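You operate a simulated robot arm through the tools that you are given. There is no shell and no other tool. Be economical: measure what you need, move in short steps, check, and stop when the job is done.

You run a simulated robot arm. Do the job below in one go: nothing can be reset, and whatever is moved stays where it is left.

TASK
Rack each gauge bolt in the cup of its colour and open the vice.
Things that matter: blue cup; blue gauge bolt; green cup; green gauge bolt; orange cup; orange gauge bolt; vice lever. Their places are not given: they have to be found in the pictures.

The check looks at the end state, three seconds after you hand in, the way a careful person would. Anything else that was tipped, shoved, dropped, spilled or broken makes it a failure.

THE ROBOT
A 7-joint arm with a two-finger parallel gripper, fixed in place. Base frame: the origin is at the foot of the arm, x ahead of it, y to its left, z up; the work surface is at about z = 0.013. Units: m, degrees, N and s.
With the tool pointing down near the work surface it reaches from about 0.22 to 0.6 m from the base axis. Its first joint turns from -66.0 to 66.0 degrees. Payload 2.5 kg.
The TCP is the grasp point between the finger pads, 0.023 m short of the fingertips. In the tool frame z runs along the fingers and y along their closing line. Largest opening 0.094 m; finger width 0.038, thickness 0.01; the body of the gripper, 0.054 by 0.096 m, starts 0.039 m behind the TCP.
Orientation is that of the tool frame in the base frame, as [roll, pitch, yaw] about the fixed x, y, z axes, in that order (R = Rz(yaw) Ry(pitch) Rx(roll)). With the fingers straight down and closing along the base's y, the tool's x points along the base's -x, its y along +y and its z along -z.

THE INTERFACE
- The arm moves only by the tool arm_command. Its argument "targets" is a list of rows, each a list of 7 numbers: the shift along the tool's x, y, z in m, then the turn, a rotation vector about the tool's x, y, z in degrees, then the opening in per cent of the stroke, from 0 (shut) to 100 (fully open). In form: [[x, y, z, wx, wy, wz, fingers], ...]. A call has 1 to 20 rows; each row is the pose to reach, as a shift and turn from the pose commanded when the call began, along the tool's axes at that moment. A row lasts 0.2 s, in which the tool goes at most 0.05 m and 8.6 degrees; a call with a longer step from one row to the next is refused whole, and so is a gripper value outside its range. Where a pose cannot be reached the arm comes as near as it can. A force on the tool above 90 N (or 10 N above the force at the start of the call, whichever is more), or a blocked arm, ends the call early, and 0.2 s more pass. Each finger travels about 0.108 m/s and halts on what it meets, pressing with about 31 N; the grip force reading is that of the motor and also rises with nothing between the fingers. The clock runs only during rows and for 0.2 s after the last one: add rows that repeat a pose to give the fingers time. The reply holds the time, the measured pose of the TCP, the force on the tool along the base axes, the opening and the grip force, in the units named above and with some noise, with the torque about the TCP (base axes, N m) and any sound that the robot's microphone picked up.
- Cameras (640 x 400 px; columns grow to the right, rows downward): "scene" is fixed at [0.1204, -0.4048, 0.5539]; the picture's right is [0.83, -0.55, 0.00], its down [-0.27, -0.40, -0.88] and it looks along [0.48, 0.73, -0.48] (base axes); focal length 269 px, centre (320, 200). "wrist" rides on the gripper at [0.087, 0.016, -0.075] in the tool frame; the picture's right is [-0.18, 0.98, 0.00], its down [-0.58, -0.11, -0.81] and it looks along [-0.79, -0.15, 0.59] (tool axes); focal length 243 px, centre (320, 200).
- snapshot(camera): a new picture of that camera. It takes no simulated time.
- point_at(camera, pixels): for up to 12 pixels [column, row] of the newest picture of that camera ("zoom" is the newest enlarged one), the place [x, y, z] in the base frame of the surface seen there, good to about 0.002 m. It takes no simulated time.
- zoom(camera, box): a new picture of the part [left, top, right, bottom] of that camera's present view, enlarged. It takes no simulated time.
- job_done(): hands the job in; it is judged then, once.

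Go step by step. Measure first, check grasps and placings, and put right what went wrong. The budget is 80 turns and 46 pictures, counting those below and the enlarged ones. Unless the task says otherwise, let go and move clear before handing in, and close with one line.

The tools are called after ">>>" as a command line: name --pt "numbers of a row" for each row, then --argument value for the rest, lists and objects as JSON in quotes. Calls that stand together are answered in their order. arm_command: Moves the arm, as the interface text tells. Its arguments: {"type":"object","properties":{"targets":{"type":"array","items":{"type":"array","items":{"type":"number"}}}},"required":["targets"]} The other tools are called the same way: snapshot (camera) takes a picture; point_at (camera, pixels) gives the place of the surface under pixels of a picture; zoom (camera, box) takes an enlarged picture of a part of a camera's view; job_done () hands the job in.

At the start:

```text
t: 0.0
tool_pos: [0.417, 0.0241, 0.4019]
tcp_rot: [179.9, 0.1, 179.9]
ft_force: [0.6, -0.1, -0.3]
torque: [0.01, 0.01, -0.02]
finger_gap: 0.0941
gripper_force: 0.1
```

scene: 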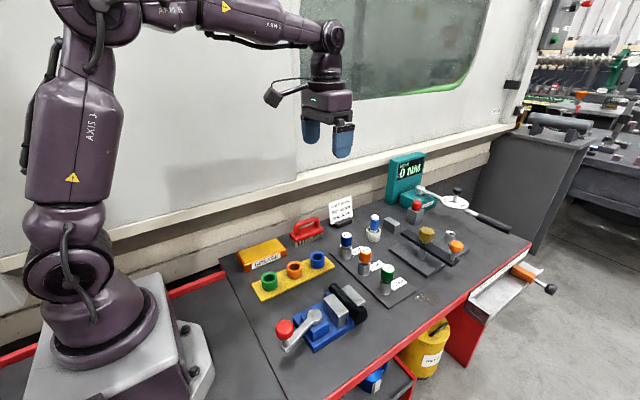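
wrist: 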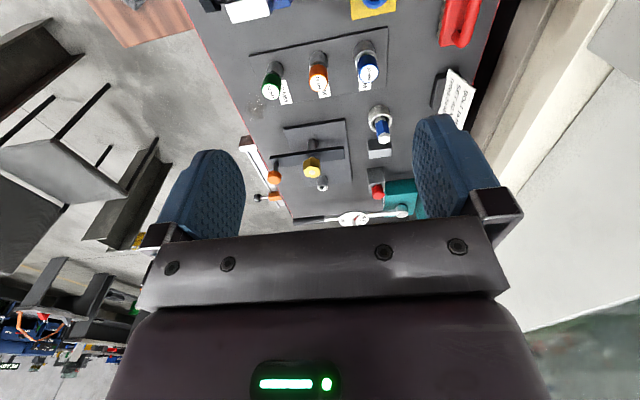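

The scene shows a yellow cup rack (cups near pixels 269,280; 293,270; 318,260), three bolts on a dark plate (346,240; 365,256; 387,272), and a vice with a red-knob lever (285,328). I'll zoom in for detail.

>>> zoom --camera "scene" --box '[230, 220, 390, 360]'

>>> zoom --camera "scene" --box '[320, 180, 480, 310]'

```text
2.86 times, centred on (310, 290) of scene
```

zoom: 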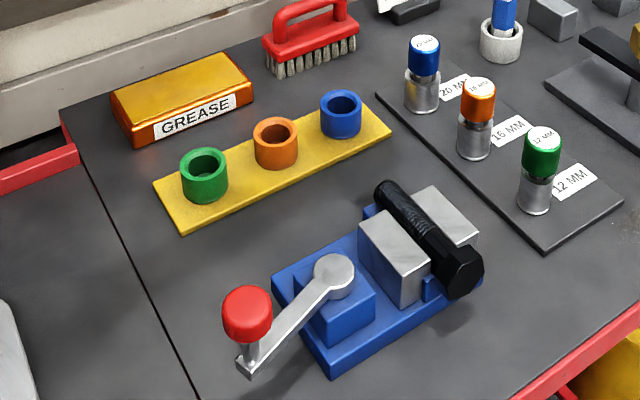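

```text
3.08 times, centred on (400, 245) of scene
```

zoom: 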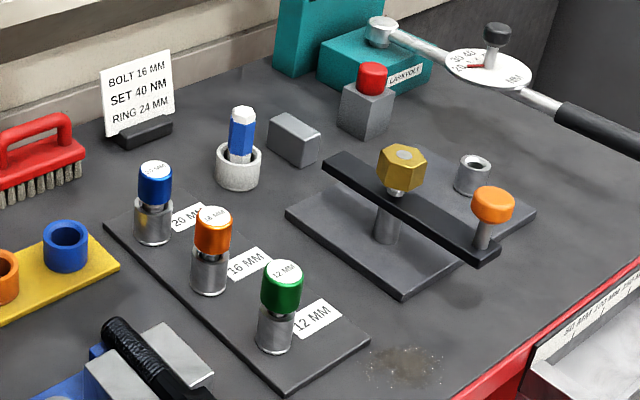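

The bolts stand upright with coloured heads and steel ends down; the vice holds a black bolt between its jaws. Next I'll measure bolts, cups and the vice.

>>> point_at --camera "zoom" --pixels '[[155, 168], [154, 188], [153, 238], [214, 217], [211, 240], [208, 287], [284, 270], [281, 295], [275, 346], [130, 250], [240, 250], [330, 350]]'

>>> zoom --camera "scene" --box '[230, 220, 390, 360]'

>>> point_at --camera "zoom" --pixels '[[183, 163], [226, 163], [204, 150], [205, 178], [255, 131], [297, 131], [275, 119], [275, 145], [320, 103], [361, 103], [341, 92], [341, 116]]'

>>> point_at --camera "zoom" --pixels '[[247, 300], [247, 335], [250, 355], [243, 372], [334, 272], [290, 320], [393, 240], [440, 215], [383, 190], [465, 270], [425, 235], [340, 345]]'

```text
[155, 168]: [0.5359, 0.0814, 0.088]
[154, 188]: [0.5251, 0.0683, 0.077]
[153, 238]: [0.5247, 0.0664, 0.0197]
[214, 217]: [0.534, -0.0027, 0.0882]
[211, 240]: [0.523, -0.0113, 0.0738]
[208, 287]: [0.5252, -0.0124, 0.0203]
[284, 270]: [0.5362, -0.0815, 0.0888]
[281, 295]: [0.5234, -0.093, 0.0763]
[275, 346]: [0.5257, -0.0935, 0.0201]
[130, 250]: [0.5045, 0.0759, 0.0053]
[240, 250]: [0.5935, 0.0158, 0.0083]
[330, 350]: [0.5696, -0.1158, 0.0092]
```

```text
2.86 times, centred on (310, 290) of scene
```

zoom: 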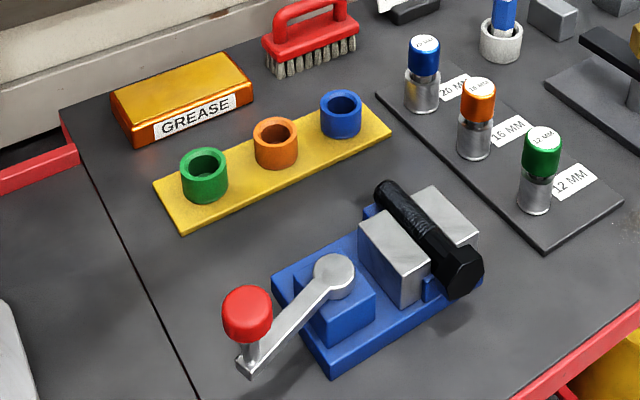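

```text
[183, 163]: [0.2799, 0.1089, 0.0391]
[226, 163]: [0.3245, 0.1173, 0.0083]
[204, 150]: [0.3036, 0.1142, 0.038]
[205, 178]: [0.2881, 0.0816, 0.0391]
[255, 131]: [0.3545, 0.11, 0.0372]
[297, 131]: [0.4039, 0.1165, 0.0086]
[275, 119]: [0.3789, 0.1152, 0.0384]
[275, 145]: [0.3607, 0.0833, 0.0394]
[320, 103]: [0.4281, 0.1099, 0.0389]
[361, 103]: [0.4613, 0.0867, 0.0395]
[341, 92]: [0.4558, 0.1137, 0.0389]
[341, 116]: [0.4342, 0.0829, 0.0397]
```

```text
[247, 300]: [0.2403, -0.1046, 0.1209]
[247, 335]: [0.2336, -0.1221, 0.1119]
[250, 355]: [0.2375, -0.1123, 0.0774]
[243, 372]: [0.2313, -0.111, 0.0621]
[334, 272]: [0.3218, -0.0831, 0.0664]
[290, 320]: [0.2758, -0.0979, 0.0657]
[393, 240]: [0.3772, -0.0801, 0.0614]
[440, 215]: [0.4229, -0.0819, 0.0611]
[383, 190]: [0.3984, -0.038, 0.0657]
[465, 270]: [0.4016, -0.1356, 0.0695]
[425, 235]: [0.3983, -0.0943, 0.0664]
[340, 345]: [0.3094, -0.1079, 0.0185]
```

Cups sit at about (0.296/0.37/0.445, 0.098) with rims at z 0.039; bolts at x≈0.534, y≈0.08/−0.003/−0.083. I'll go lower for a closer wrist view of how the bolts stand and of the lever.

>>> arm_command --pt "0.015 0 0.035 0 0 0 100" --pt "0.03 0 0.07 0 0 0 100" --pt "0.045 0 0.105 0 0 0 100" --pt "0.06 0 0.14 0 0 0 100" --pt "0.06 0 0.14 0 0 0 100"

>>> zoom --camera "wrist" --box '[160, 0, 480, 200]'

>>> zoom --camera "scene" --box '[330, 225, 410, 300]'

>>> zoom --camera "scene" --box '[270, 275, 370, 355]'

```text
t: 1.2
tool_pos: [0.3563, 0.0251, 0.2626]
tcp_rot: [179.9, 0.2, -180.0]
ft_force: [-0.6, -0.9, 0.1]
torque: [0.03, 0.0, 0.02]
finger_gap: 0.0942
gripper_force: 0.1
```

```text
2.00 times, centred on (320, 100) of wrist
```

zoom: 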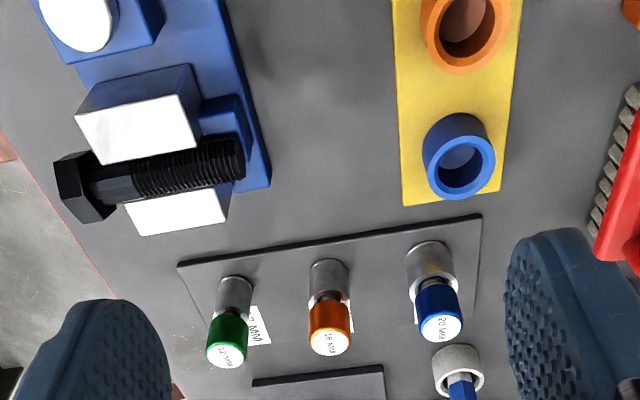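

```text
5.33 times, centred on (370, 262) of scene
```

zoom: 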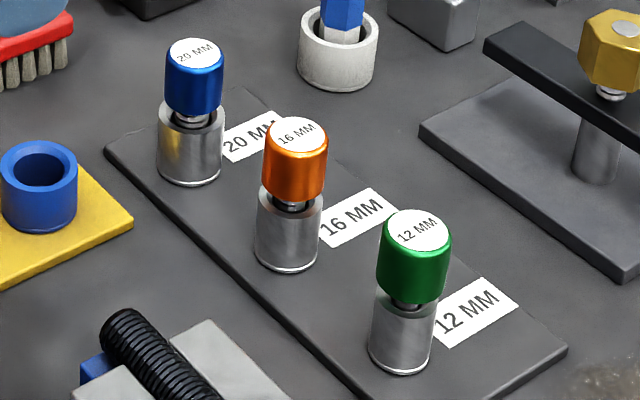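

```text
5.00 times, centred on (320, 315) of scene
```

zoom: 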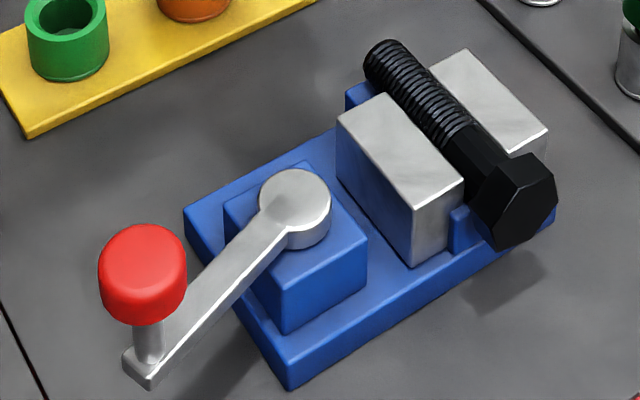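

The bolts stand in steel sleeves, with thinner shanks going down inside. I'll measure head tops, sleeve tops and cup rims from the wrist camera.

>>> snapshot --camera "wrist"

>>> point_at --camera "wrist" --pixels '[[380.5, 163.5], [324.5, 171.5], [273, 178], [369.5, 163.5], [391.5, 163.5], [370, 138], [382, 82], [397, 82], [390, 73], [387, 97], [365, 131], [366, 122]]'

```text
37 pictures are left
```

wrist: 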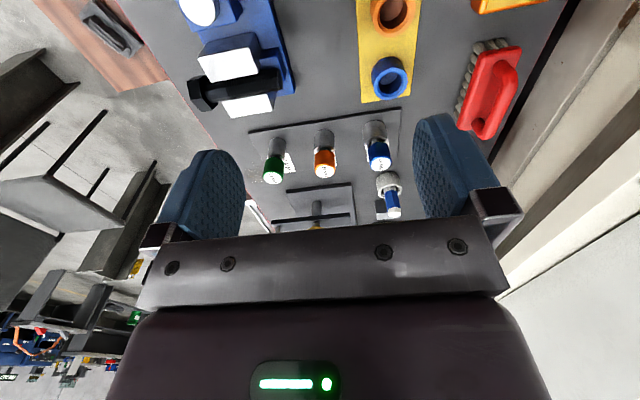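

```text
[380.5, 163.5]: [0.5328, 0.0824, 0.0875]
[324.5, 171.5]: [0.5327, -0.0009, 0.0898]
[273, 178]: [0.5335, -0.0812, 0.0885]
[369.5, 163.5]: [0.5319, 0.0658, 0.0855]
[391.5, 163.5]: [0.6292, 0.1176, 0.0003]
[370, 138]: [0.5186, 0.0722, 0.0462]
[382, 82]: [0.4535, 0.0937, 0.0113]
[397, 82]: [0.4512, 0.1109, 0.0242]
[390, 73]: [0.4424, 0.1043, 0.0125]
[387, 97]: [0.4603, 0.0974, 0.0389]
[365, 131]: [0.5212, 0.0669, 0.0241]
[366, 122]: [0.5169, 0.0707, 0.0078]
```

Head tops are at about (0.533, 0.081), (0.533, −0.001) and (0.533, −0.081), z 0.0885. I'll go above the blue bolt first.

>>> arm_command --pt "-0.035 0.011 0.02 0 0 0 80" --pt "-0.07 0.022 0.04 0 0 0 60" --pt "-0.105 0.034 0.06 0 0 0 60" --pt "-0.14 0.045 0.08 0 0 0 60" --pt "-0.176 0.057 0.1 0 0 0 60" --pt "-0.176 0.057 0.1 0 0 0 60"

>>> snapshot --camera "wrist"

```text
t: 2.6
tool_pos: [0.5315, 0.0818, 0.1618]
tcp_rot: [180.0, 0.1, -180.0]
ft_force: [-0.4, -0.1, 0.4]
torque: [-0.01, 0.01, -0.04]
finger_gap: 0.0563
gripper_force: 0.0
```

```text
36 pictures are left
```

wrist: 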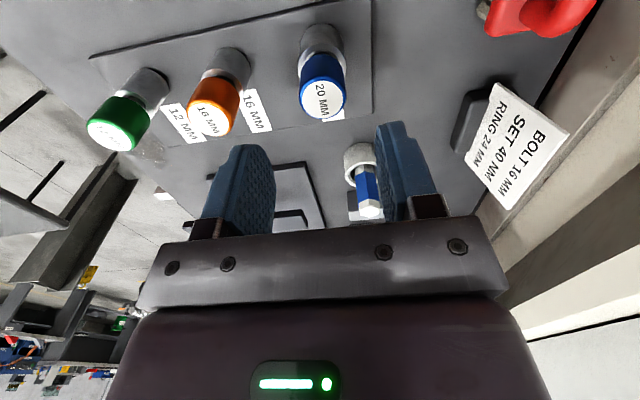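

The blue head top is at (323,99) and the crayon holder at (365,180) is nearby; I'll check both positions.

>>> point_at --camera "wrist" --pixels '[[323, 99], [303, 95], [345, 95], [368, 208], [358, 160], [213, 118], [118, 137], [320, 62], [312, 30], [301, 60], [342, 60], [323, 115]]'

```text
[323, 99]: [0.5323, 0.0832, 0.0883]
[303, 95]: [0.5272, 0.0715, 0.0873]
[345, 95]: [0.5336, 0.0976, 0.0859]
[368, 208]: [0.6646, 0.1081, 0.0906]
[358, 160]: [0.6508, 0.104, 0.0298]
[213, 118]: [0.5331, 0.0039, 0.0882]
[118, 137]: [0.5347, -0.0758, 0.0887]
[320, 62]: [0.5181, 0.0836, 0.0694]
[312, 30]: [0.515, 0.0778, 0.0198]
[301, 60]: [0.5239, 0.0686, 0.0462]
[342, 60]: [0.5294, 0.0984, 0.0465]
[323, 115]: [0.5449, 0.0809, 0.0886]
```

Head centre ≈(0.533, 0.083), sleeve top z≈0.047, so a grasp at TCP z 0.075 clears the sleeve. Descend and close.

>>> arm_command --pt "-0.001 0.001 0.03 0 0 0 60" --pt "-0.001 0.001 0.06 0 0 0 60" --pt "-0.001 0.001 0.087 0 0 0 60" --pt "-0.001 0.001 0.087 0 0 0 60" --pt "-0.001 0.001 0.087 0 0 0 40" --pt "-0.001 0.001 0.087 0 0 0 20" --pt "-0.001 0.001 0.087 0 0 0 10" --pt "-0.001 0.001 0.087 0 0 0 10"

```text
t: 4.4
tool_pos: [0.5355, 0.0798, 0.0751]
tcp_rot: [179.9, 0.1, 179.9]
ft_force: [-0.2, 0.9, 0.1]
torque: [0.01, -0.05, 0.01]
finger_gap: 0.0312
gripper_force: 31.2
```

The fingers halted at 0.031 m with 31 N, so something is held. Lift straight up slowly.

>>> arm_command --pt "0 0 -0.015 0 0 0 10" --pt "0 0 -0.03 0 0 0 10" --pt "0 0 -0.05 0 0 0 10" --pt "0 0 -0.075 0 0 0 10" --pt "0 0 -0.1 0 0 0 10" --pt "0 0 -0.1 0 0 0 10"

>>> zoom --camera "scene" --box '[300, 170, 420, 300]'

>>> snapshot --camera "wrist"

```text
t: 5.8
tool_pos: [0.5334, 0.0839, 0.1781]
tcp_rot: [179.8, 0.2, 180.0]
ft_force: [0.8, 0.1, -2.6]
torque: [0.02, -0.02, 0.0]
finger_gap: 0.0312
gripper_force: 30.5
```

```text
3.08 times, centred on (360, 235) of scene
```

zoom: 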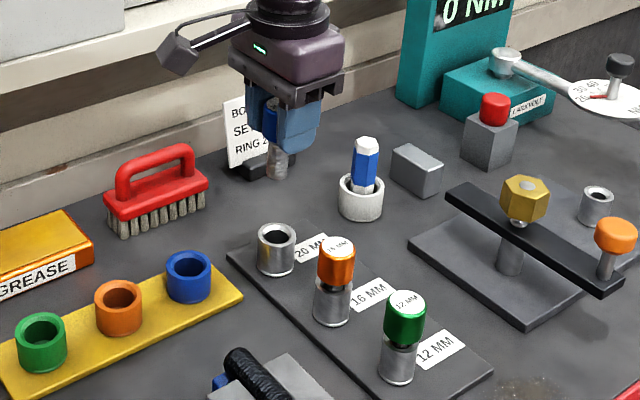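

```text
34 pictures are left
```

wrist: 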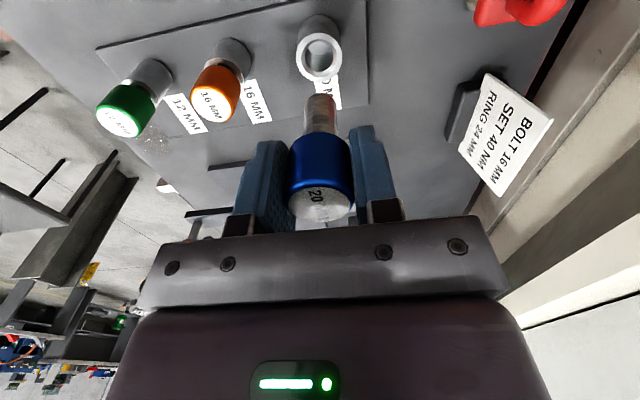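

Blue bolt is out, hanging straight; I'll measure its tip (319,97) and shank, and the blue cup rim again from the scene zoom.

>>> point_at --camera "wrist" --pixels '[[320, 97], [320, 115], [320, 140], [306, 115], [335, 115]]'

>>> point_at --camera "zoom" --pixels '[[275, 175], [269, 160], [286, 172], [189, 253], [168, 265], [208, 264], [189, 282], [188, 268], [119, 284], [99, 296], [139, 296], [119, 313]]'

```text
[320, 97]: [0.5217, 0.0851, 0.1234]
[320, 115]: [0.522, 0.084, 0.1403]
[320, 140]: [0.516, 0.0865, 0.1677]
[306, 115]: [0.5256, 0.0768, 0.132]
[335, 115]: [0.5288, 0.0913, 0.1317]
```

```text
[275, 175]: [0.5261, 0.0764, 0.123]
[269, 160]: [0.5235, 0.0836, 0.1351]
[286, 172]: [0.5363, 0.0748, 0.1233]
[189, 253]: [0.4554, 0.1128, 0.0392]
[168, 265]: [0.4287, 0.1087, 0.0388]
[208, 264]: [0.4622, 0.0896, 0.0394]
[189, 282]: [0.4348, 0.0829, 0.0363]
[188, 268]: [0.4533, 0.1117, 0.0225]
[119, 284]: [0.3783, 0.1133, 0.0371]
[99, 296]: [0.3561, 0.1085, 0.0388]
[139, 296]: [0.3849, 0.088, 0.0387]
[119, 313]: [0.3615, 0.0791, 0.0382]
```

Shank tip is ~0.056 below the TCP; the blue cup centre is ≈(0.445, 0.098). Carry it over the cup and stop with the tip about 2 cm above the rim.

>>> arm_command --pt "0.03 0.005 0 0 0 0 10" --pt "0.06 0.011 0 0 0 0 10" --pt "0.0885 0.016 0 0 0 0 10" --pt "0.0885 0.016 0.03 0 0 0 10" --pt "0.0885 0.016 0.055 0 0 0 10" --pt "0.0885 0.016 0.055 0 0 0 10" --pt "0.0885 0.016 0.055 0 0 0 10"

>>> zoom --camera "scene" --box '[270, 200, 370, 290]'

>>> zoom --camera "wrist" --box '[240, 30, 400, 230]'

```text
t: 7.4
tool_pos: [0.445, 0.0979, 0.1219]
tcp_rot: [179.9, 0.1, -179.9]
ft_force: [0.2, 0.6, -2.9]
torque: [0.02, 0.03, 0.0]
finger_gap: 0.0312
gripper_force: 30.8
```

```text
4.44 times, centred on (320, 245) of scene
```

zoom: 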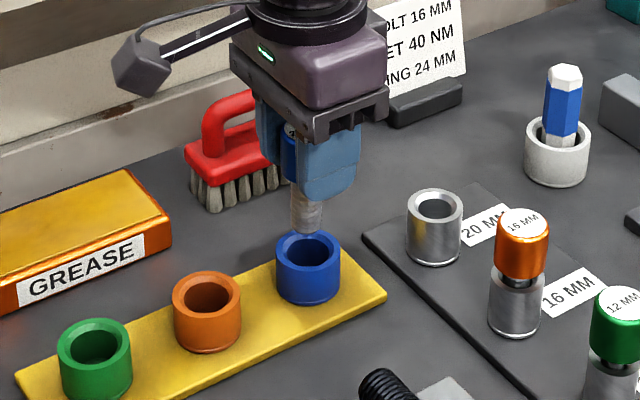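

```text
2.00 times, centred on (320, 130) of wrist
```

zoom: 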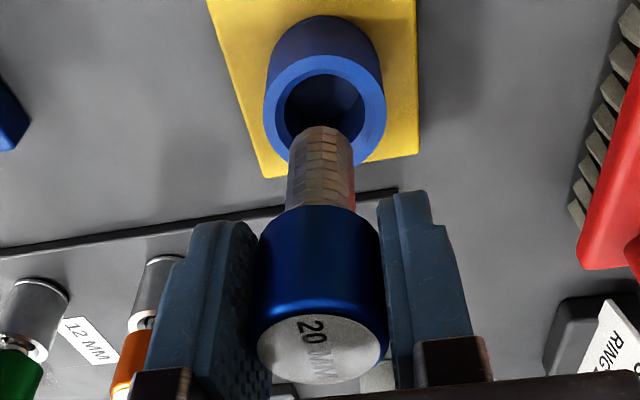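

The shank lines up with the cup (scene columns 306 vs 307; wrist about 1 mm off). Small correction, then lower until contact.

>>> arm_command --pt "0.001 0.001 0.015 0 0 0 10" --pt "0.001 0.001 0.03 0 0 0 10" --pt "0.001 0.001 0.04 0 0 0 10" --pt "0.001 0.001 0.044 0 0 0 10" --pt "0.001 0.001 0.047 0 0 0 10" --pt "0.001 0.001 0.05 0 0 0 10" --pt "0.001 0.001 0.053 0 0 0 10"

>>> zoom --camera "scene" --box '[270, 200, 370, 290]'

```text
t: 9.0
tool_pos: [0.4467, 0.0993, 0.0702]
tcp_rot: [179.8, 0.5, 180.0]
ft_force: [-1.6, 1.5, 24.3]
torque: [0.05, -0.02, 0.02]
finger_gap: 0.0317
gripper_force: 30.6
```

```text
4.44 times, centred on (320, 245) of scene
```

zoom: 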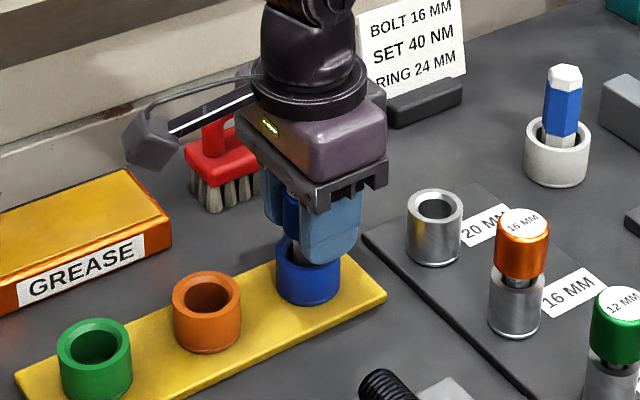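

Contact at 24 N with TCP 0.070, meaning the bolt is on the cup's floor. Ease up 2 mm, open, and lift.

>>> arm_command --pt "0 0 -0.002 0 0 0 10" --pt "0 0 -0.002 0 0 0 35" --pt "0 0 -0.002 0 0 0 55" --pt "0 0 -0.002 0 0 0 55" --pt "0 0 -0.03 0 0 0 55" --pt "0 0 -0.07 0 0 0 55" --pt "0 0 -0.11 0 0 0 55" --pt "0 0 -0.11 0 0 0 55"

>>> zoom --camera "scene" --box '[270, 200, 370, 290]'

```text
t: 10.8
tool_pos: [0.4453, 0.0999, 0.177]
tcp_rot: [179.9, 0.2, 180.0]
ft_force: [-0.6, 0.2, -0.5]
torque: [-0.01, 0.01, 0.0]
finger_gap: 0.0517
gripper_force: 0.1
```

```text
4.44 times, centred on (320, 245) of scene
```

zoom: 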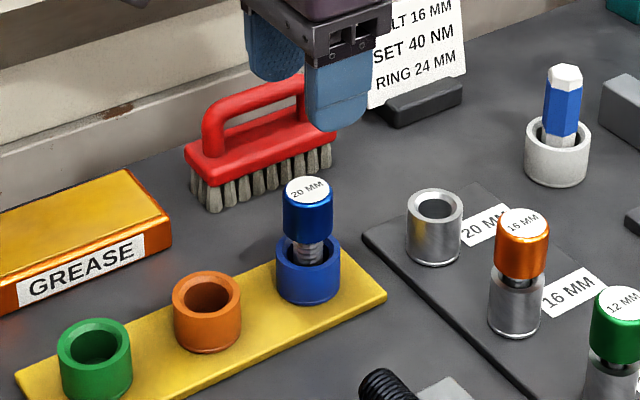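

Blue bolt stands cleanly in its cup. Now go to the orange bolt at (0.533, 0.000), descend and grip.

>>> arm_command --pt "-0.022 -0.025 0 0 0 0 60" --pt "-0.045 -0.05 0 0 0 0 60" --pt "-0.067 -0.075 0 0 0 0 60" --pt "-0.089 -0.099 0 0 0 0 60" --pt "-0.089 -0.099 0.01 0 0 0 60" --pt "-0.089 -0.099 0.04 0 0 0 60" --pt "-0.089 -0.099 0.07 0 0 0 60" --pt "-0.089 -0.099 0.102 0 0 0 60" --pt "-0.089 -0.099 0.102 0 0 0 60" --pt "-0.089 -0.099 0.102 0 0 0 40" --pt "-0.089 -0.099 0.102 0 0 0 20" --pt "-0.089 -0.099 0.102 0 0 0 10" --pt "-0.089 -0.099 0.102 0 0 0 10"

```text
t: 13.6
tool_pos: [0.5331, 0.0026, 0.0765]
tcp_rot: [180.0, 0.1, -179.9]
ft_force: [0.8, -1.4, 0.2]
torque: [-0.02, -0.03, -0.03]
finger_gap: 0.0312
gripper_force: 31.2
```

Gripped at 0.031 m with no notable side load. Lift straight and look.

>>> arm_command --pt "0 0 -0.015 0 0 0 10" --pt "0 0 -0.03 0 0 0 10" --pt "0 0 -0.05 0 0 0 10" --pt "0 0 -0.075 0 0 0 10" --pt "0 0 -0.1 0 0 0 10" --pt "0 0 -0.1 0 0 0 10"

>>> snapshot --camera "wrist"

```text
t: 15.0
tool_pos: [0.5362, 0.0007, 0.1779]
tcp_rot: [179.9, 0.1, 180.0]
ft_force: [-0.5, -0.7, -2.2]
torque: [0.01, -0.01, 0.03]
finger_gap: 0.031
gripper_force: 30.9
```

```text
29 pictures are left
```

wrist: 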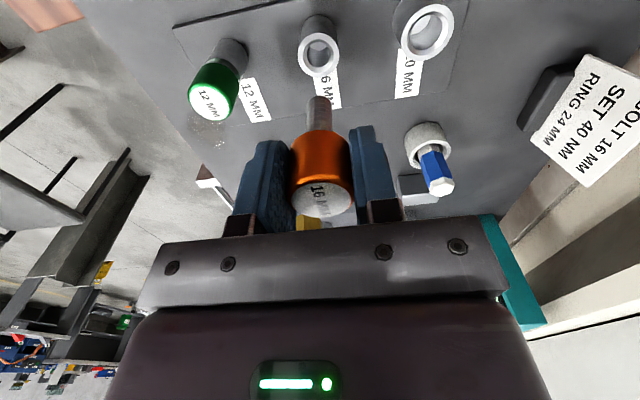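

Orange bolt is hanging straight. Carry it over the orange cup (0.370, 0.0985) and pause above the rim.

>>> arm_command --pt "0.0327 0.0197 0 0 0 0 10" --pt "0.0654 0.0394 0 0 0 0 10" --pt "0.0981 0.0591 0 0 0 0 10" --pt "0.1308 0.0788 0 0 0 0 10" --pt "0.1635 0.0985 0 0 0 0 10" --pt "0.1635 0.0985 0.025 0 0 0 10" --pt "0.1635 0.0985 0.055 0 0 0 10" --pt "0.1635 0.0985 0.055 0 0 0 10" --pt "0.1635 0.0985 0.055 0 0 0 10"

>>> zoom --camera "scene" --box '[250, 210, 350, 300]'

>>> zoom --camera "wrist" --box '[240, 30, 400, 230]'

```text
t: 17.0
tool_pos: [0.368, 0.0956, 0.1193]
tcp_rot: [179.9, 0.1, -180.0]
ft_force: [0.5, 0.1, -2.9]
torque: [-0.02, 0.02, -0.02]
finger_gap: 0.0308
gripper_force: 30.7
```

```text
4.44 times, centred on (300, 255) of scene
```

zoom: 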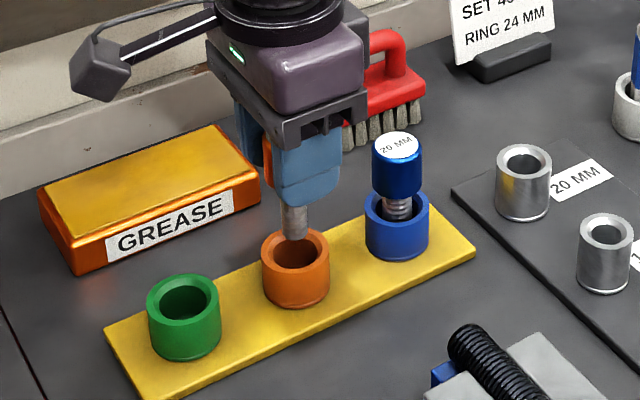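

```text
2.00 times, centred on (320, 130) of wrist
```

zoom: 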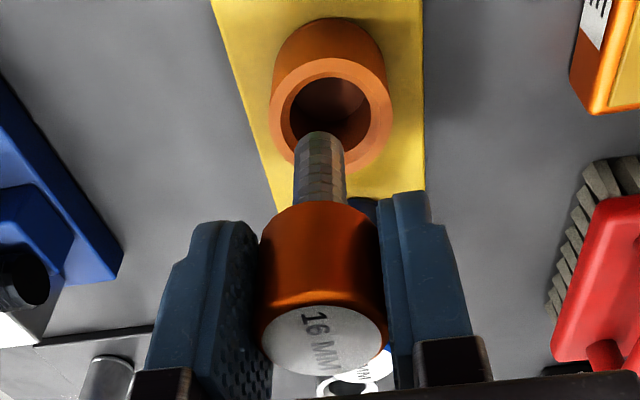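

In the wrist view the cup centre (col ~330) looks slightly to +y of the shank (col 320); I'll measure the rim to confirm.

>>> point_at --camera "zoom" --pixels '[[280, 110], [382, 110], [330, 66], [331, 75], [320, 140], [305, 170], [335, 170], [320, 160]]'

>>> point_at --camera "scene" --pixels '[[296, 256], [295, 252], [298, 260]]'

```text
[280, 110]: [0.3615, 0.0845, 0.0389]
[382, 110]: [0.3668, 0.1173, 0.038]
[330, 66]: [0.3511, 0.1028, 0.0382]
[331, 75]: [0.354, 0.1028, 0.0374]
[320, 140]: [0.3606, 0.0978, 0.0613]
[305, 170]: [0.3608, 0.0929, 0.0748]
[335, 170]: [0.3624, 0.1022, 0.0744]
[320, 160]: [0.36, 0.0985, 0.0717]
```

```text
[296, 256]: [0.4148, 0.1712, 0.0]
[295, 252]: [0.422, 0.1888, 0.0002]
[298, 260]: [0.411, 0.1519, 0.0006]
```

Rim centre is at y≈0.1005 versus the shank at 0.098, so I shift +2.5 mm in y and lower until contact.

>>> arm_command --pt "0 0.0025 0.01 0 0 0 10" --pt "0 0.0025 0.025 0 0 0 10" --pt "0 0.0025 0.04 0 0 0 10" --pt "0 0.0025 0.044 0 0 0 10" --pt "0 0.0025 0.047 0 0 0 10" --pt "0 0.0025 0.05 0 0 0 10" --pt "0 0.0025 0.053 0 0 0 10"

```text
t: 18.6
tool_pos: [0.3714, 0.0999, 0.0668]
tcp_rot: [179.8, 0.1, 180.0]
ft_force: [0.8, -2.6, 24.4]
torque: [-0.07, -0.09, -0.01]
finger_gap: 0.0315
gripper_force: 31.0
```

Same contact signature as blue (24 N at z≈0.068), so it is seated. Release and lift.

>>> arm_command --pt "0 0 -0.002 0 0 0 10" --pt "0 0 -0.002 0 0 0 35" --pt "0 0 -0.002 0 0 0 55" --pt "0 0 -0.002 0 0 0 55" --pt "0 0 -0.03 0 0 0 55" --pt "0 0 -0.07 0 0 0 55" --pt "0 0 -0.11 0 0 0 55" --pt "0 0 -0.11 0 0 0 55"

>>> zoom --camera "scene" --box '[250, 210, 410, 310]'

```text
t: 20.4
tool_pos: [0.3721, 0.1008, 0.1797]
tcp_rot: [179.9, 0.1, -180.0]
ft_force: [-0.6, 0.3, -0.8]
torque: [-0.01, 0.05, 0.02]
finger_gap: 0.0516
gripper_force: 0.1
```

```text
4.00 times, centred on (330, 260) of scene
```

zoom: 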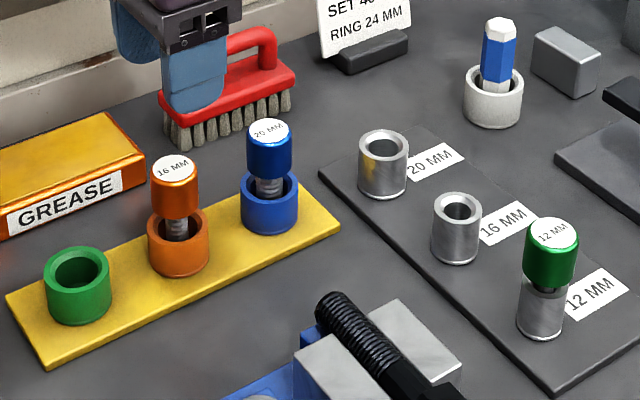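

Orange is in its cup. Now fetch the green bolt at (0.534, −0.081).

>>> arm_command --pt "-0.0273 -0.0303 0 0 0 0 60" --pt "-0.0547 -0.0607 0 0 0 0 60" --pt "-0.082 -0.091 0 0 0 0 60" --pt "-0.1093 -0.1213 0 0 0 0 60" --pt "-0.1367 -0.1517 0 0 0 0 60" --pt "-0.164 -0.182 0 0 0 0 60" --pt "-0.164 -0.182 0.01 0 0 0 60" --pt "-0.164 -0.182 0.04 0 0 0 60" --pt "-0.164 -0.182 0.07 0 0 0 60" --pt "-0.164 -0.182 0.102 0 0 0 60" --pt "-0.164 -0.182 0.102 0 0 0 60" --pt "-0.164 -0.182 0.102 0 0 0 40" --pt "-0.164 -0.182 0.102 0 0 0 20" --pt "-0.164 -0.182 0.102 0 0 0 10" --pt "-0.164 -0.182 0.102 0 0 0 10"

```text
t: 23.6
tool_pos: [0.5329, -0.0812, 0.0745]
tcp_rot: [179.9, 0.2, -180.0]
ft_force: [0.2, -0.5, 0.1]
torque: [0.01, -0.01, 0.04]
finger_gap: 0.0311
gripper_force: 31.8
```

Gripped. Lift straight and carry to above the green cup at about (0.296, 0.100).

>>> arm_command --pt "0 0 -0.015 0 0 0 10" --pt "0 0 -0.03 0 0 0 10" --pt "0 0 -0.05 0 0 0 10" --pt "0 0 -0.075 0 0 0 10" --pt "0 0 -0.1 0 0 0 10" --pt "0.0298 0.0226 -0.1 0 0 0 10" --pt "0.0595 0.0453 -0.1 0 0 0 10" --pt "0.0893 0.0679 -0.1 0 0 0 10" --pt "0.119 0.0905 -0.1 0 0 0 10" --pt "0.1488 0.1131 -0.1 0 0 0 10" --pt "0.1785 0.1358 -0.1 0 0 0 10" --pt "0.2083 0.1584 -0.1 0 0 0 10" --pt "0.238 0.181 -0.1 0 0 0 10" --pt "0.238 0.181 -0.075 0 0 0 10" --pt "0.238 0.181 -0.045 0 0 0 10" --pt "0.238 0.181 -0.045 0 0 0 10"

>>> zoom --camera "scene" --box '[230, 220, 330, 310]'

>>> zoom --camera "wrist" --box '[240, 30, 400, 230]'

>>> point_at --camera "zoom" --pixels '[[280, 110], [382, 110], [330, 66], [320, 140], [307, 170], [333, 170], [320, 160]]'

```text
t: 27.0
tool_pos: [0.2995, 0.0979, 0.1182]
tcp_rot: [179.9, 0.0, -179.9]
ft_force: [-0.6, -0.1, -2.0]
torque: [-0.01, 0.02, 0.02]
finger_gap: 0.031
gripper_force: 31.7
```

```text
4.44 times, centred on (280, 265) of scene
```

zoom: 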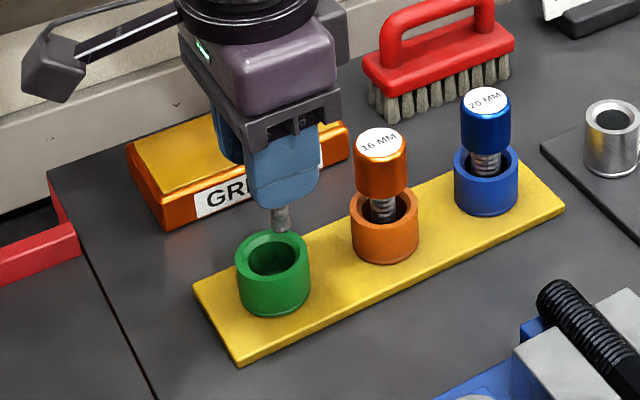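

```text
2.00 times, centred on (320, 130) of wrist
```

zoom: 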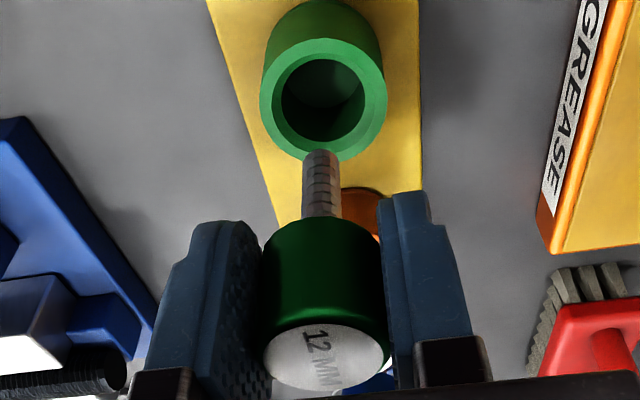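

```text
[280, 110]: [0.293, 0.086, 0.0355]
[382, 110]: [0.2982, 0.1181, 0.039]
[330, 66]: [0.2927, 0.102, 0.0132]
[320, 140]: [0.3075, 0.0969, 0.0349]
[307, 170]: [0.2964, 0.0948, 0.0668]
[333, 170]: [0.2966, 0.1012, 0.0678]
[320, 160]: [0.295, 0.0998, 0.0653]
```

Both views show the shank about 4 mm too far in +x (scene 279 vs 273; rim rows higher by 5 px). Correct that and lower.

>>> arm_command --pt "0.004 0.001 0.005 0 0 0 10" --pt "0.004 0.001 0.015 0 0 0 10" --pt "0.004 0.001 0.015 0 0 0 10"

>>> zoom --camera "scene" --box '[230, 220, 330, 310]'

>>> zoom --camera "wrist" --box '[240, 30, 400, 230]'

```text
t: 27.8
tool_pos: [0.2944, 0.0996, 0.1043]
tcp_rot: [179.8, 0.2, -179.9]
ft_force: [0.5, 0.4, -1.6]
torque: [-0.02, 0.0, 0.0]
finger_gap: 0.0312
gripper_force: 30.6
```

```text
4.44 times, centred on (280, 265) of scene
```

zoom: 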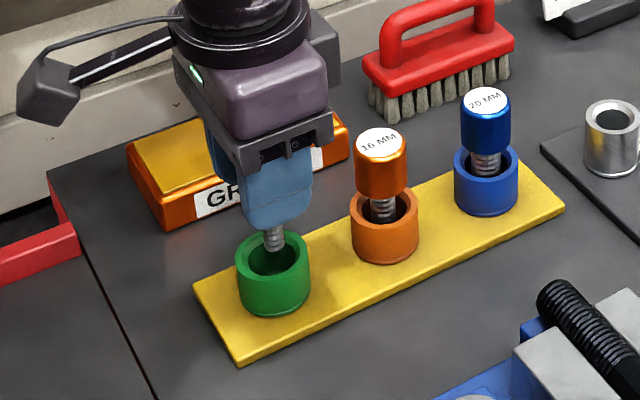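

```text
2.00 times, centred on (320, 130) of wrist
```

zoom: 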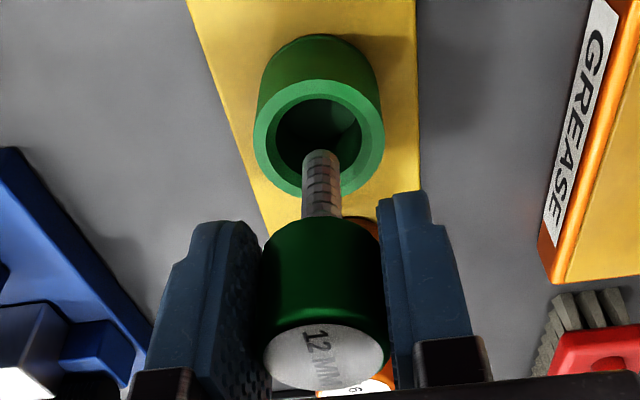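

Now aligned in both views. Lower to contact.

>>> arm_command --pt "0 0 0.012 0 0 0 10" --pt "0 0 0.024 0 0 0 10" --pt "0 0 0.029 0 0 0 10" --pt "0 0 0.032 0 0 0 10" --pt "0 0 0.035 0 0 0 10" --pt "0 0 0.038 0 0 0 10"

```text
t: 29.2
tool_pos: [0.2936, 0.1016, 0.0681]
tcp_rot: [179.8, 0.2, 179.9]
ft_force: [1.0, -2.1, 25.0]
torque: [-0.08, -0.12, 0.01]
finger_gap: 0.0313
gripper_force: 31.1
```

Seated with the same signature. Release and lift, then look at the rack and vice.

>>> arm_command --pt "0 0 -0.002 0 0 0 10" --pt "0 0 -0.002 0 0 0 35" --pt "0 0 -0.002 0 0 0 55" --pt "0 0 -0.002 0 0 0 55" --pt "0 0 -0.03 0 0 0 55" --pt "0 0 -0.07 0 0 0 55" --pt "0 0 -0.11 0 0 0 55" --pt "0 0 -0.15 0 0 0 55" --pt "0 0 -0.15 0 0 0 55"

>>> zoom --camera "scene" --box '[230, 220, 390, 360]'

```text
t: 31.2
tool_pos: [0.2923, 0.0999, 0.215]
tcp_rot: [179.9, 0.2, -180.0]
ft_force: [0.2, 0.4, 0.4]
torque: [0.02, 0.02, 0.02]
finger_gap: 0.0515
gripper_force: 0.0
```

```text
2.86 times, centred on (310, 290) of scene
```

zoom: 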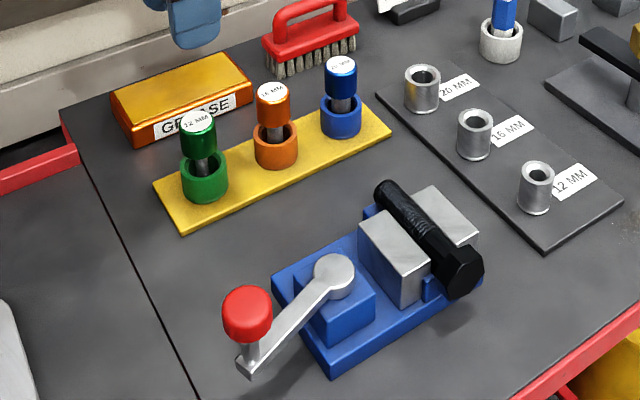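

All three bolts are racked properly. For the lever, I move above the red knob (247,312 in the zoom, about (0.24, −0.108, 0.12)) and look from the wrist.

>>> arm_command --pt "0.01 -0.042 0 0 0 0 60" --pt "0.02 -0.084 0 0 0 0 60" --pt "0.03 -0.126 0 0 0 0 60" --pt "0.04 -0.168 0 0 0 0 60" --pt "0.052 -0.209 0.005 0 0 0 60" --pt "0.052 -0.209 0.005 0 0 0 60"

>>> snapshot --camera "wrist"

>>> point_at --camera "zoom" --pixels '[[228, 300], [268, 300], [247, 289], [252, 308], [333, 262], [333, 285], [315, 272], [353, 272]]'

```text
t: 32.6
tool_pos: [0.2413, -0.1077, 0.2098]
tcp_rot: [179.9, 0.2, -180.0]
ft_force: [0.0, 0.0, 0.5]
torque: [0.02, 0.0, 0.02]
finger_gap: 0.0563
gripper_force: 0.1
```

```text
20 pictures are left
```

wrist: 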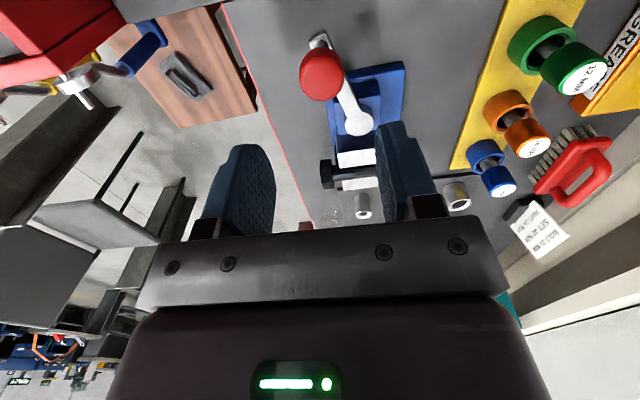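

```text
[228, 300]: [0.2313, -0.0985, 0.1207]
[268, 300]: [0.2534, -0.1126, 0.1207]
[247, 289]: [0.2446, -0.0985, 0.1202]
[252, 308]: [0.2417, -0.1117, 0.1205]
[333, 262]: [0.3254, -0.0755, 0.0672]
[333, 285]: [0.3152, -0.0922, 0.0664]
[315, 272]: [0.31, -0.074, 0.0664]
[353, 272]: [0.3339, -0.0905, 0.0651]
```

Knob centre ≈(0.241, −0.107), radius from the pivot (0.3215, −0.083) ≈0.084 m. Descend over the knob and grip it.

>>> arm_command --pt "0 0 0.035 0 0 0 60" --pt "0 0 0.07 0 0 0 60" --pt "0 0 0.1 0 0 0 60" --pt "0 0 0.1 0 0 0 60" --pt "0 0 0.1 0 0 0 40" --pt "0 0 0.1 0 0 0 20" --pt "0 0 0.1 0 0 0 10" --pt "0 0 0.1 0 0 0 10"

>>> zoom --camera "scene" --box '[230, 240, 390, 360]'

```text
t: 34.4
tool_pos: [0.2399, -0.1056, 0.1105]
tcp_rot: [179.9, 0.1, 179.8]
ft_force: [-2.4, -10.2, -18.9]
torque: [-0.14, -0.34, -0.49]
finger_gap: 0.0314
gripper_force: 44.9
```

```text
3.33 times, centred on (310, 300) of scene
```

zoom: 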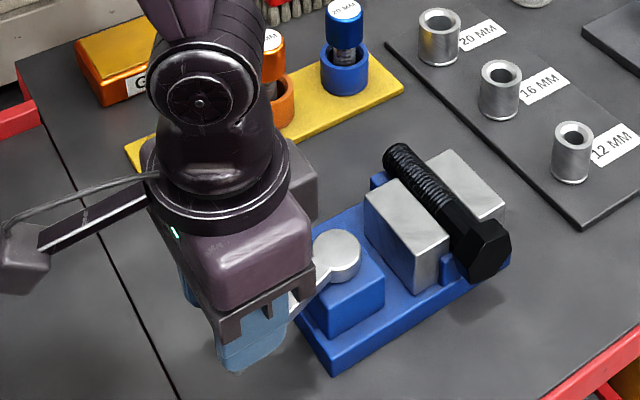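

The knob is held. Trial turn 15° counter-clockwise (seen from above, the loosening sense), watching the force.

>>> arm_command --pt "-0.0024 -0.0069 0 0 0 -5 10" --pt "-0.0054 -0.0136 0 0 0 -10 10" --pt "-0.009 -0.02 0 0 0 -15 10" --pt "-0.009 -0.02 0 0 0 -15 10"

>>> zoom --camera "scene" --box '[230, 240, 390, 360]'

```text
t: 35.4
tool_pos: [0.2487, -0.1239, 0.1104]
tcp_rot: [179.7, -0.2, -164.8]
ft_force: [-5.1, 2.1, -48.6]
torque: [-0.09, 0.67, 0.27]
finger_gap: 0.0312
gripper_force: 45.6
```

```text
3.33 times, centred on (310, 300) of scene
```

zoom: 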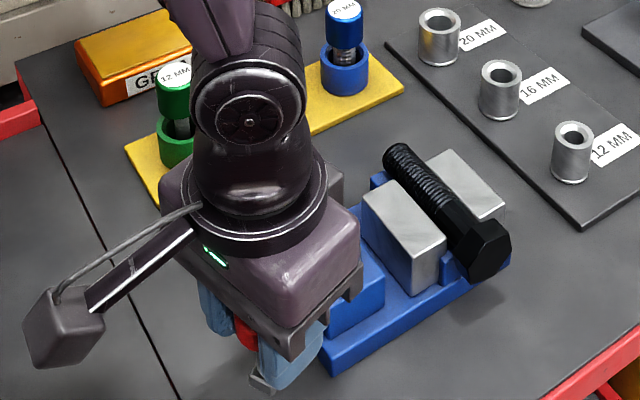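

The lever turned 15° with little resistance, and the near jaw seems to edge away from the bolt. Continue another 30°, easing 2 mm down to relieve the vertical force.

>>> arm_command --pt "-0.0024 -0.0069 0.001 0 0 -5 10" --pt "-0.0054 -0.0136 0.002 0 0 -10 10" --pt "-0.009 -0.02 0.002 0 0 -15 10" --pt "-0.0131 -0.0261 0.002 0 0 -20 10" --pt "-0.0177 -0.0318 0.002 0 0 -25 10" --pt "-0.0228 -0.037 0.002 0 0 -30 10" --pt "-0.0228 -0.037 0.002 0 0 -30 10"

>>> zoom --camera "scene" --box '[230, 240, 390, 360]'

```text
t: 37.0
tool_pos: [0.2842, -0.1576, 0.1105]
tcp_rot: [-179.7, 0.4, -134.7]
ft_force: [11.9, 15.8, 29.4]
torque: [0.11, -0.08, -0.06]
finger_gap: 0.0313
gripper_force: 44.6
```

```text
3.33 times, centred on (310, 300) of scene
```

zoom: 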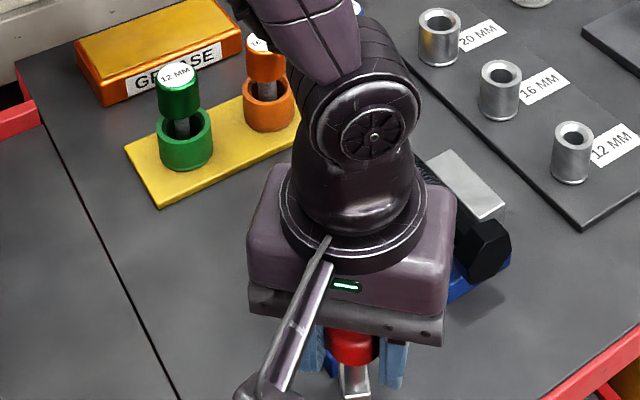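

45° turned with modest forces. Continue another 30°.

>>> arm_command --pt "-0.0024 -0.0069 -0.001 0 0 -5 10" --pt "-0.0054 -0.0136 -0.001 0 0 -10 10" --pt "-0.009 -0.02 -0.001 0 0 -15 10" --pt "-0.0131 -0.0261 -0.001 0 0 -20 10" --pt "-0.0177 -0.0318 -0.001 0 0 -25 10" --pt "-0.0228 -0.037 -0.001 0 0 -30 10" --pt "-0.0228 -0.037 -0.001 0 0 -30 10"

>>> snapshot --camera "scene"

```text
t: 38.6
tool_pos: [0.3223, -0.1669, 0.1099]
tcp_rot: [179.6, 0.0, -105.0]
ft_force: [-8.2, -3.8, -35.5]
torque: [0.14, -0.04, 0.41]
finger_gap: 0.0312
gripper_force: 44.8
```

```text
16 pictures are left
```

scene: 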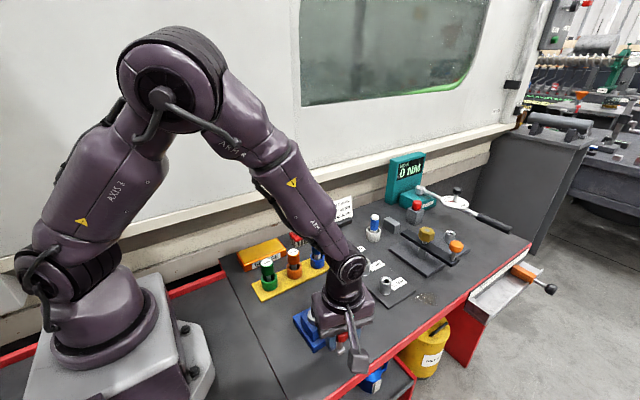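

75° turned so far. I'll let go and rise to see whether the jaws have opened.

>>> arm_command --pt "0 0 0 0 0 0 35" --pt "0 0 0 0 0 0 60" --pt "0 0 0 0 0 0 60" --pt "0 0 -0.04 0 0 0 60" --pt "0 0 -0.08 0 0 0 60" --pt "0 0 -0.12 0 0 0 60" --pt "0.04 0 -0.15 0 0 0 60" --pt "0.04 0 -0.19 0 0 0 60" --pt "0.04 0 -0.19 0 0 0 60"

>>> zoom --camera "scene" --box '[230, 240, 390, 360]'

```text
t: 40.6
tool_pos: [0.3103, -0.2034, 0.3037]
tcp_rot: [-180.0, 0.2, -105.0]
ft_force: [0.7, 0.8, 0.3]
torque: [-0.03, -0.03, 0.0]
finger_gap: 0.0564
gripper_force: 0.1
```

```text
3.33 times, centred on (310, 300) of scene
```

zoom: 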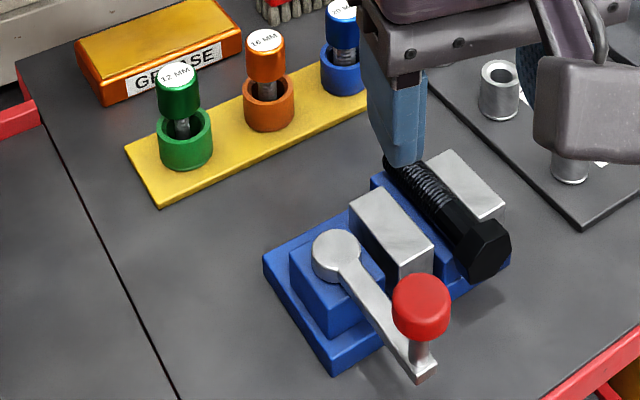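

The jaw has clearly moved off the bolt, which is still resting on its support. I'll measure the gap to judge how open it is and whether travel remains.

>>> point_at --camera "zoom" --pixels '[[352, 222], [432, 240], [392, 225], [381, 190], [420, 290], [335, 250], [448, 155], [380, 270], [421, 295], [425, 368], [430, 205], [410, 200]]'

>>> zoom --camera "scene" --box '[305, 275, 365, 340]'

```text
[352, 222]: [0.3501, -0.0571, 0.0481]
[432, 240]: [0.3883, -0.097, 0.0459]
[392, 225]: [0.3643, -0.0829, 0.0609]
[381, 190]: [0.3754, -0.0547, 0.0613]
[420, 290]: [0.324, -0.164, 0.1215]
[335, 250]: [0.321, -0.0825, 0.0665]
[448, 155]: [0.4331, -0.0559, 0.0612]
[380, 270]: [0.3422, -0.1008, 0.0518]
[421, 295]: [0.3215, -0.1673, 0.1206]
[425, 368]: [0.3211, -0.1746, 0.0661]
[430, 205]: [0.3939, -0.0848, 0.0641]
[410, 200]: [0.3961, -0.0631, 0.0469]
```

```text
6.15 times, centred on (335, 308) of scene
```

zoom: 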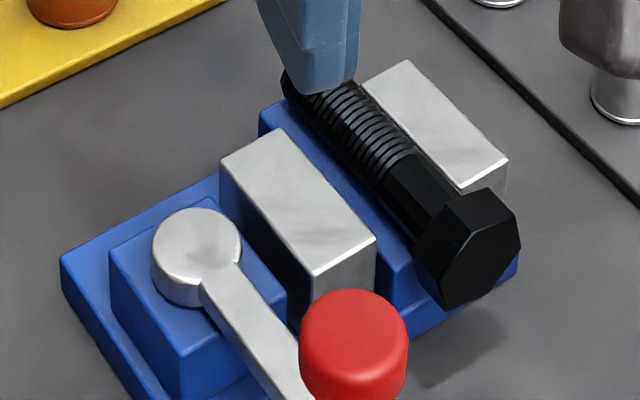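

The gap is about 13 mm, but the lever may have travel left; I'll regrip the knob and turn gently to the stop.

>>> arm_command --pt "0 0 0.04 0 0 0 60" --pt "-0.04 0 0.07 0 0 0 60" --pt "-0.04 0 0.11 0 0 0 60" --pt "-0.04 0 0.15 0 0 0 60" --pt "-0.04 0 0.19 0 0 0 60" --pt "-0.04 0 0.19 0 0 0 60" --pt "-0.04 0 0.19 0 0 0 35" --pt "-0.04 0 0.19 0 0 0 10" --pt "-0.04 0 0.19 0 0 0 10"

>>> arm_command --pt "-0.0011 -0.0042 0 0 0 -3 10" --pt "-0.0024 -0.0069 0 0 0 -5 10" --pt "-0.0038 -0.0103 0 0 0 -7.5 10" --pt "-0.0054 -0.0136 0 0 0 -10 10" --pt "-0.0072 -0.0168 0 0 0 -12.5 10" --pt "-0.009 -0.02 0 0 0 -15 10" --pt "-0.009 -0.02 0 0 0 -15 10"

```text
t: 42.6
tool_pos: [0.3223, -0.1651, 0.1131]
tcp_rot: [179.8, 0.2, -105.1]
ft_force: [-8.5, 3.4, -4.6]
torque: [-0.23, 0.12, 0.09]
finger_gap: 0.0312
gripper_force: 45.0
```

```text
t: 44.2
tool_pos: [0.3313, -0.1619, 0.1084]
tcp_rot: [177.1, 0.6, -90.2]
ft_force: [-77.7, 3.9, 27.2]
torque: [-0.13, 0.94, -0.41]
finger_gap: 0.0441
gripper_force: 39.2
```

Force rose to 78 N with the lever barely past before: that is the end stop. Back off the load, release and rise clear.

>>> arm_command --pt "0.0025 0.006 0 0 0 5 10" --pt "0.004 0.01 0 0 0 7.5 10" --pt "0.004 0.01 0 0 0 7.5 10"

```text
t: 45.0
tool_pos: [0.3257, -0.1639, 0.109]
tcp_rot: [178.1, 0.5, -97.5]
ft_force: [-56.1, 11.2, 7.9]
torque: [-0.53, 0.47, -0.11]
finger_gap: 0.0344
gripper_force: 28.5
```

Still 56 N of load in −x; back off another few millimetres.

>>> arm_command --pt "0 0.003 0 0 0 3 10" --pt "0 0.006 0 0 0 6 10" --pt "0 0.006 0 0 0 6 10"

```text
t: 45.8
tool_pos: [0.3219, -0.1645, 0.11]
tcp_rot: [178.9, 0.2, -103.5]
ft_force: [-32.2, -1.7, -25.8]
torque: [-0.31, 0.13, 0.43]
finger_gap: 0.0312
gripper_force: 44.6
```

The stop is evidently right at about 75°. Release here and rise clear.

>>> arm_command --pt "0 0.002 0 0 0 0 10" --pt "0 0.002 0 0 0 0 35" --pt "0 0.002 0 0 0 0 60" --pt "0 0.002 0 0 0 0 60" --pt "0 0.002 -0.04 0 0 0 60" --pt "0 0.002 -0.08 0 0 0 60" --pt "0 0.002 -0.12 0 0 0 60" --pt "0 0.002 -0.16 0 0 0 60" --pt "0 0.002 -0.2 0 0 0 60" --pt "0 0.042 -0.22 0 0 0 60" --pt "0 0.082 -0.22 0 0 0 60" --pt "0 0.082 -0.22 0 0 0 60"

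>>> zoom --camera "scene" --box '[230, 200, 430, 360]'

>>> point_at --camera "zoom" --pixels '[[385, 270], [392, 292]]'

```text
t: 48.4
tool_pos: [0.2502, -0.1449, 0.3306]
tcp_rot: [-180.0, 0.1, -103.4]
ft_force: [-0.1, 0.0, 0.5]
torque: [0.03, 0.02, 0.04]
finger_gap: 0.0565
gripper_force: 0.0
```

```text
2.50 times, centred on (330, 280) of scene
```

zoom: 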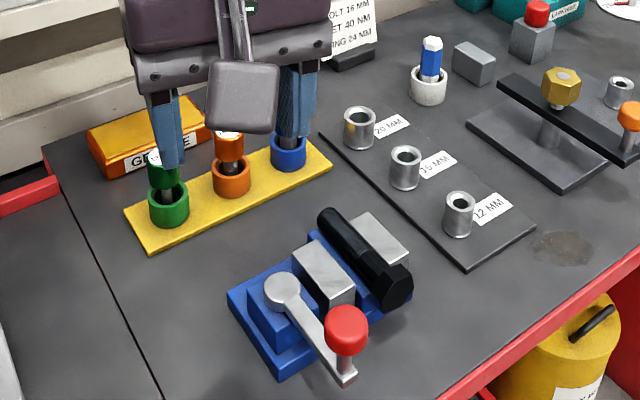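

```text
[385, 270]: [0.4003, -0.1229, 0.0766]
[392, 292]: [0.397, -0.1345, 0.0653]
```

The picture shows all three bolts upright in their matching cups, the vice lever at its stop with the jaw off the bolt, and nothing else disturbed. The gripper is empty and clear, so I'm handing in.

>>> job_done

```text
The job is handed in.
```

The blue, orange and green gauge bolts are each in the cup of their colour, and the vice is open with its lever turned about 75° to the stop. The black bolt still rests in place, nothing else was disturbed, and the arm is clear.
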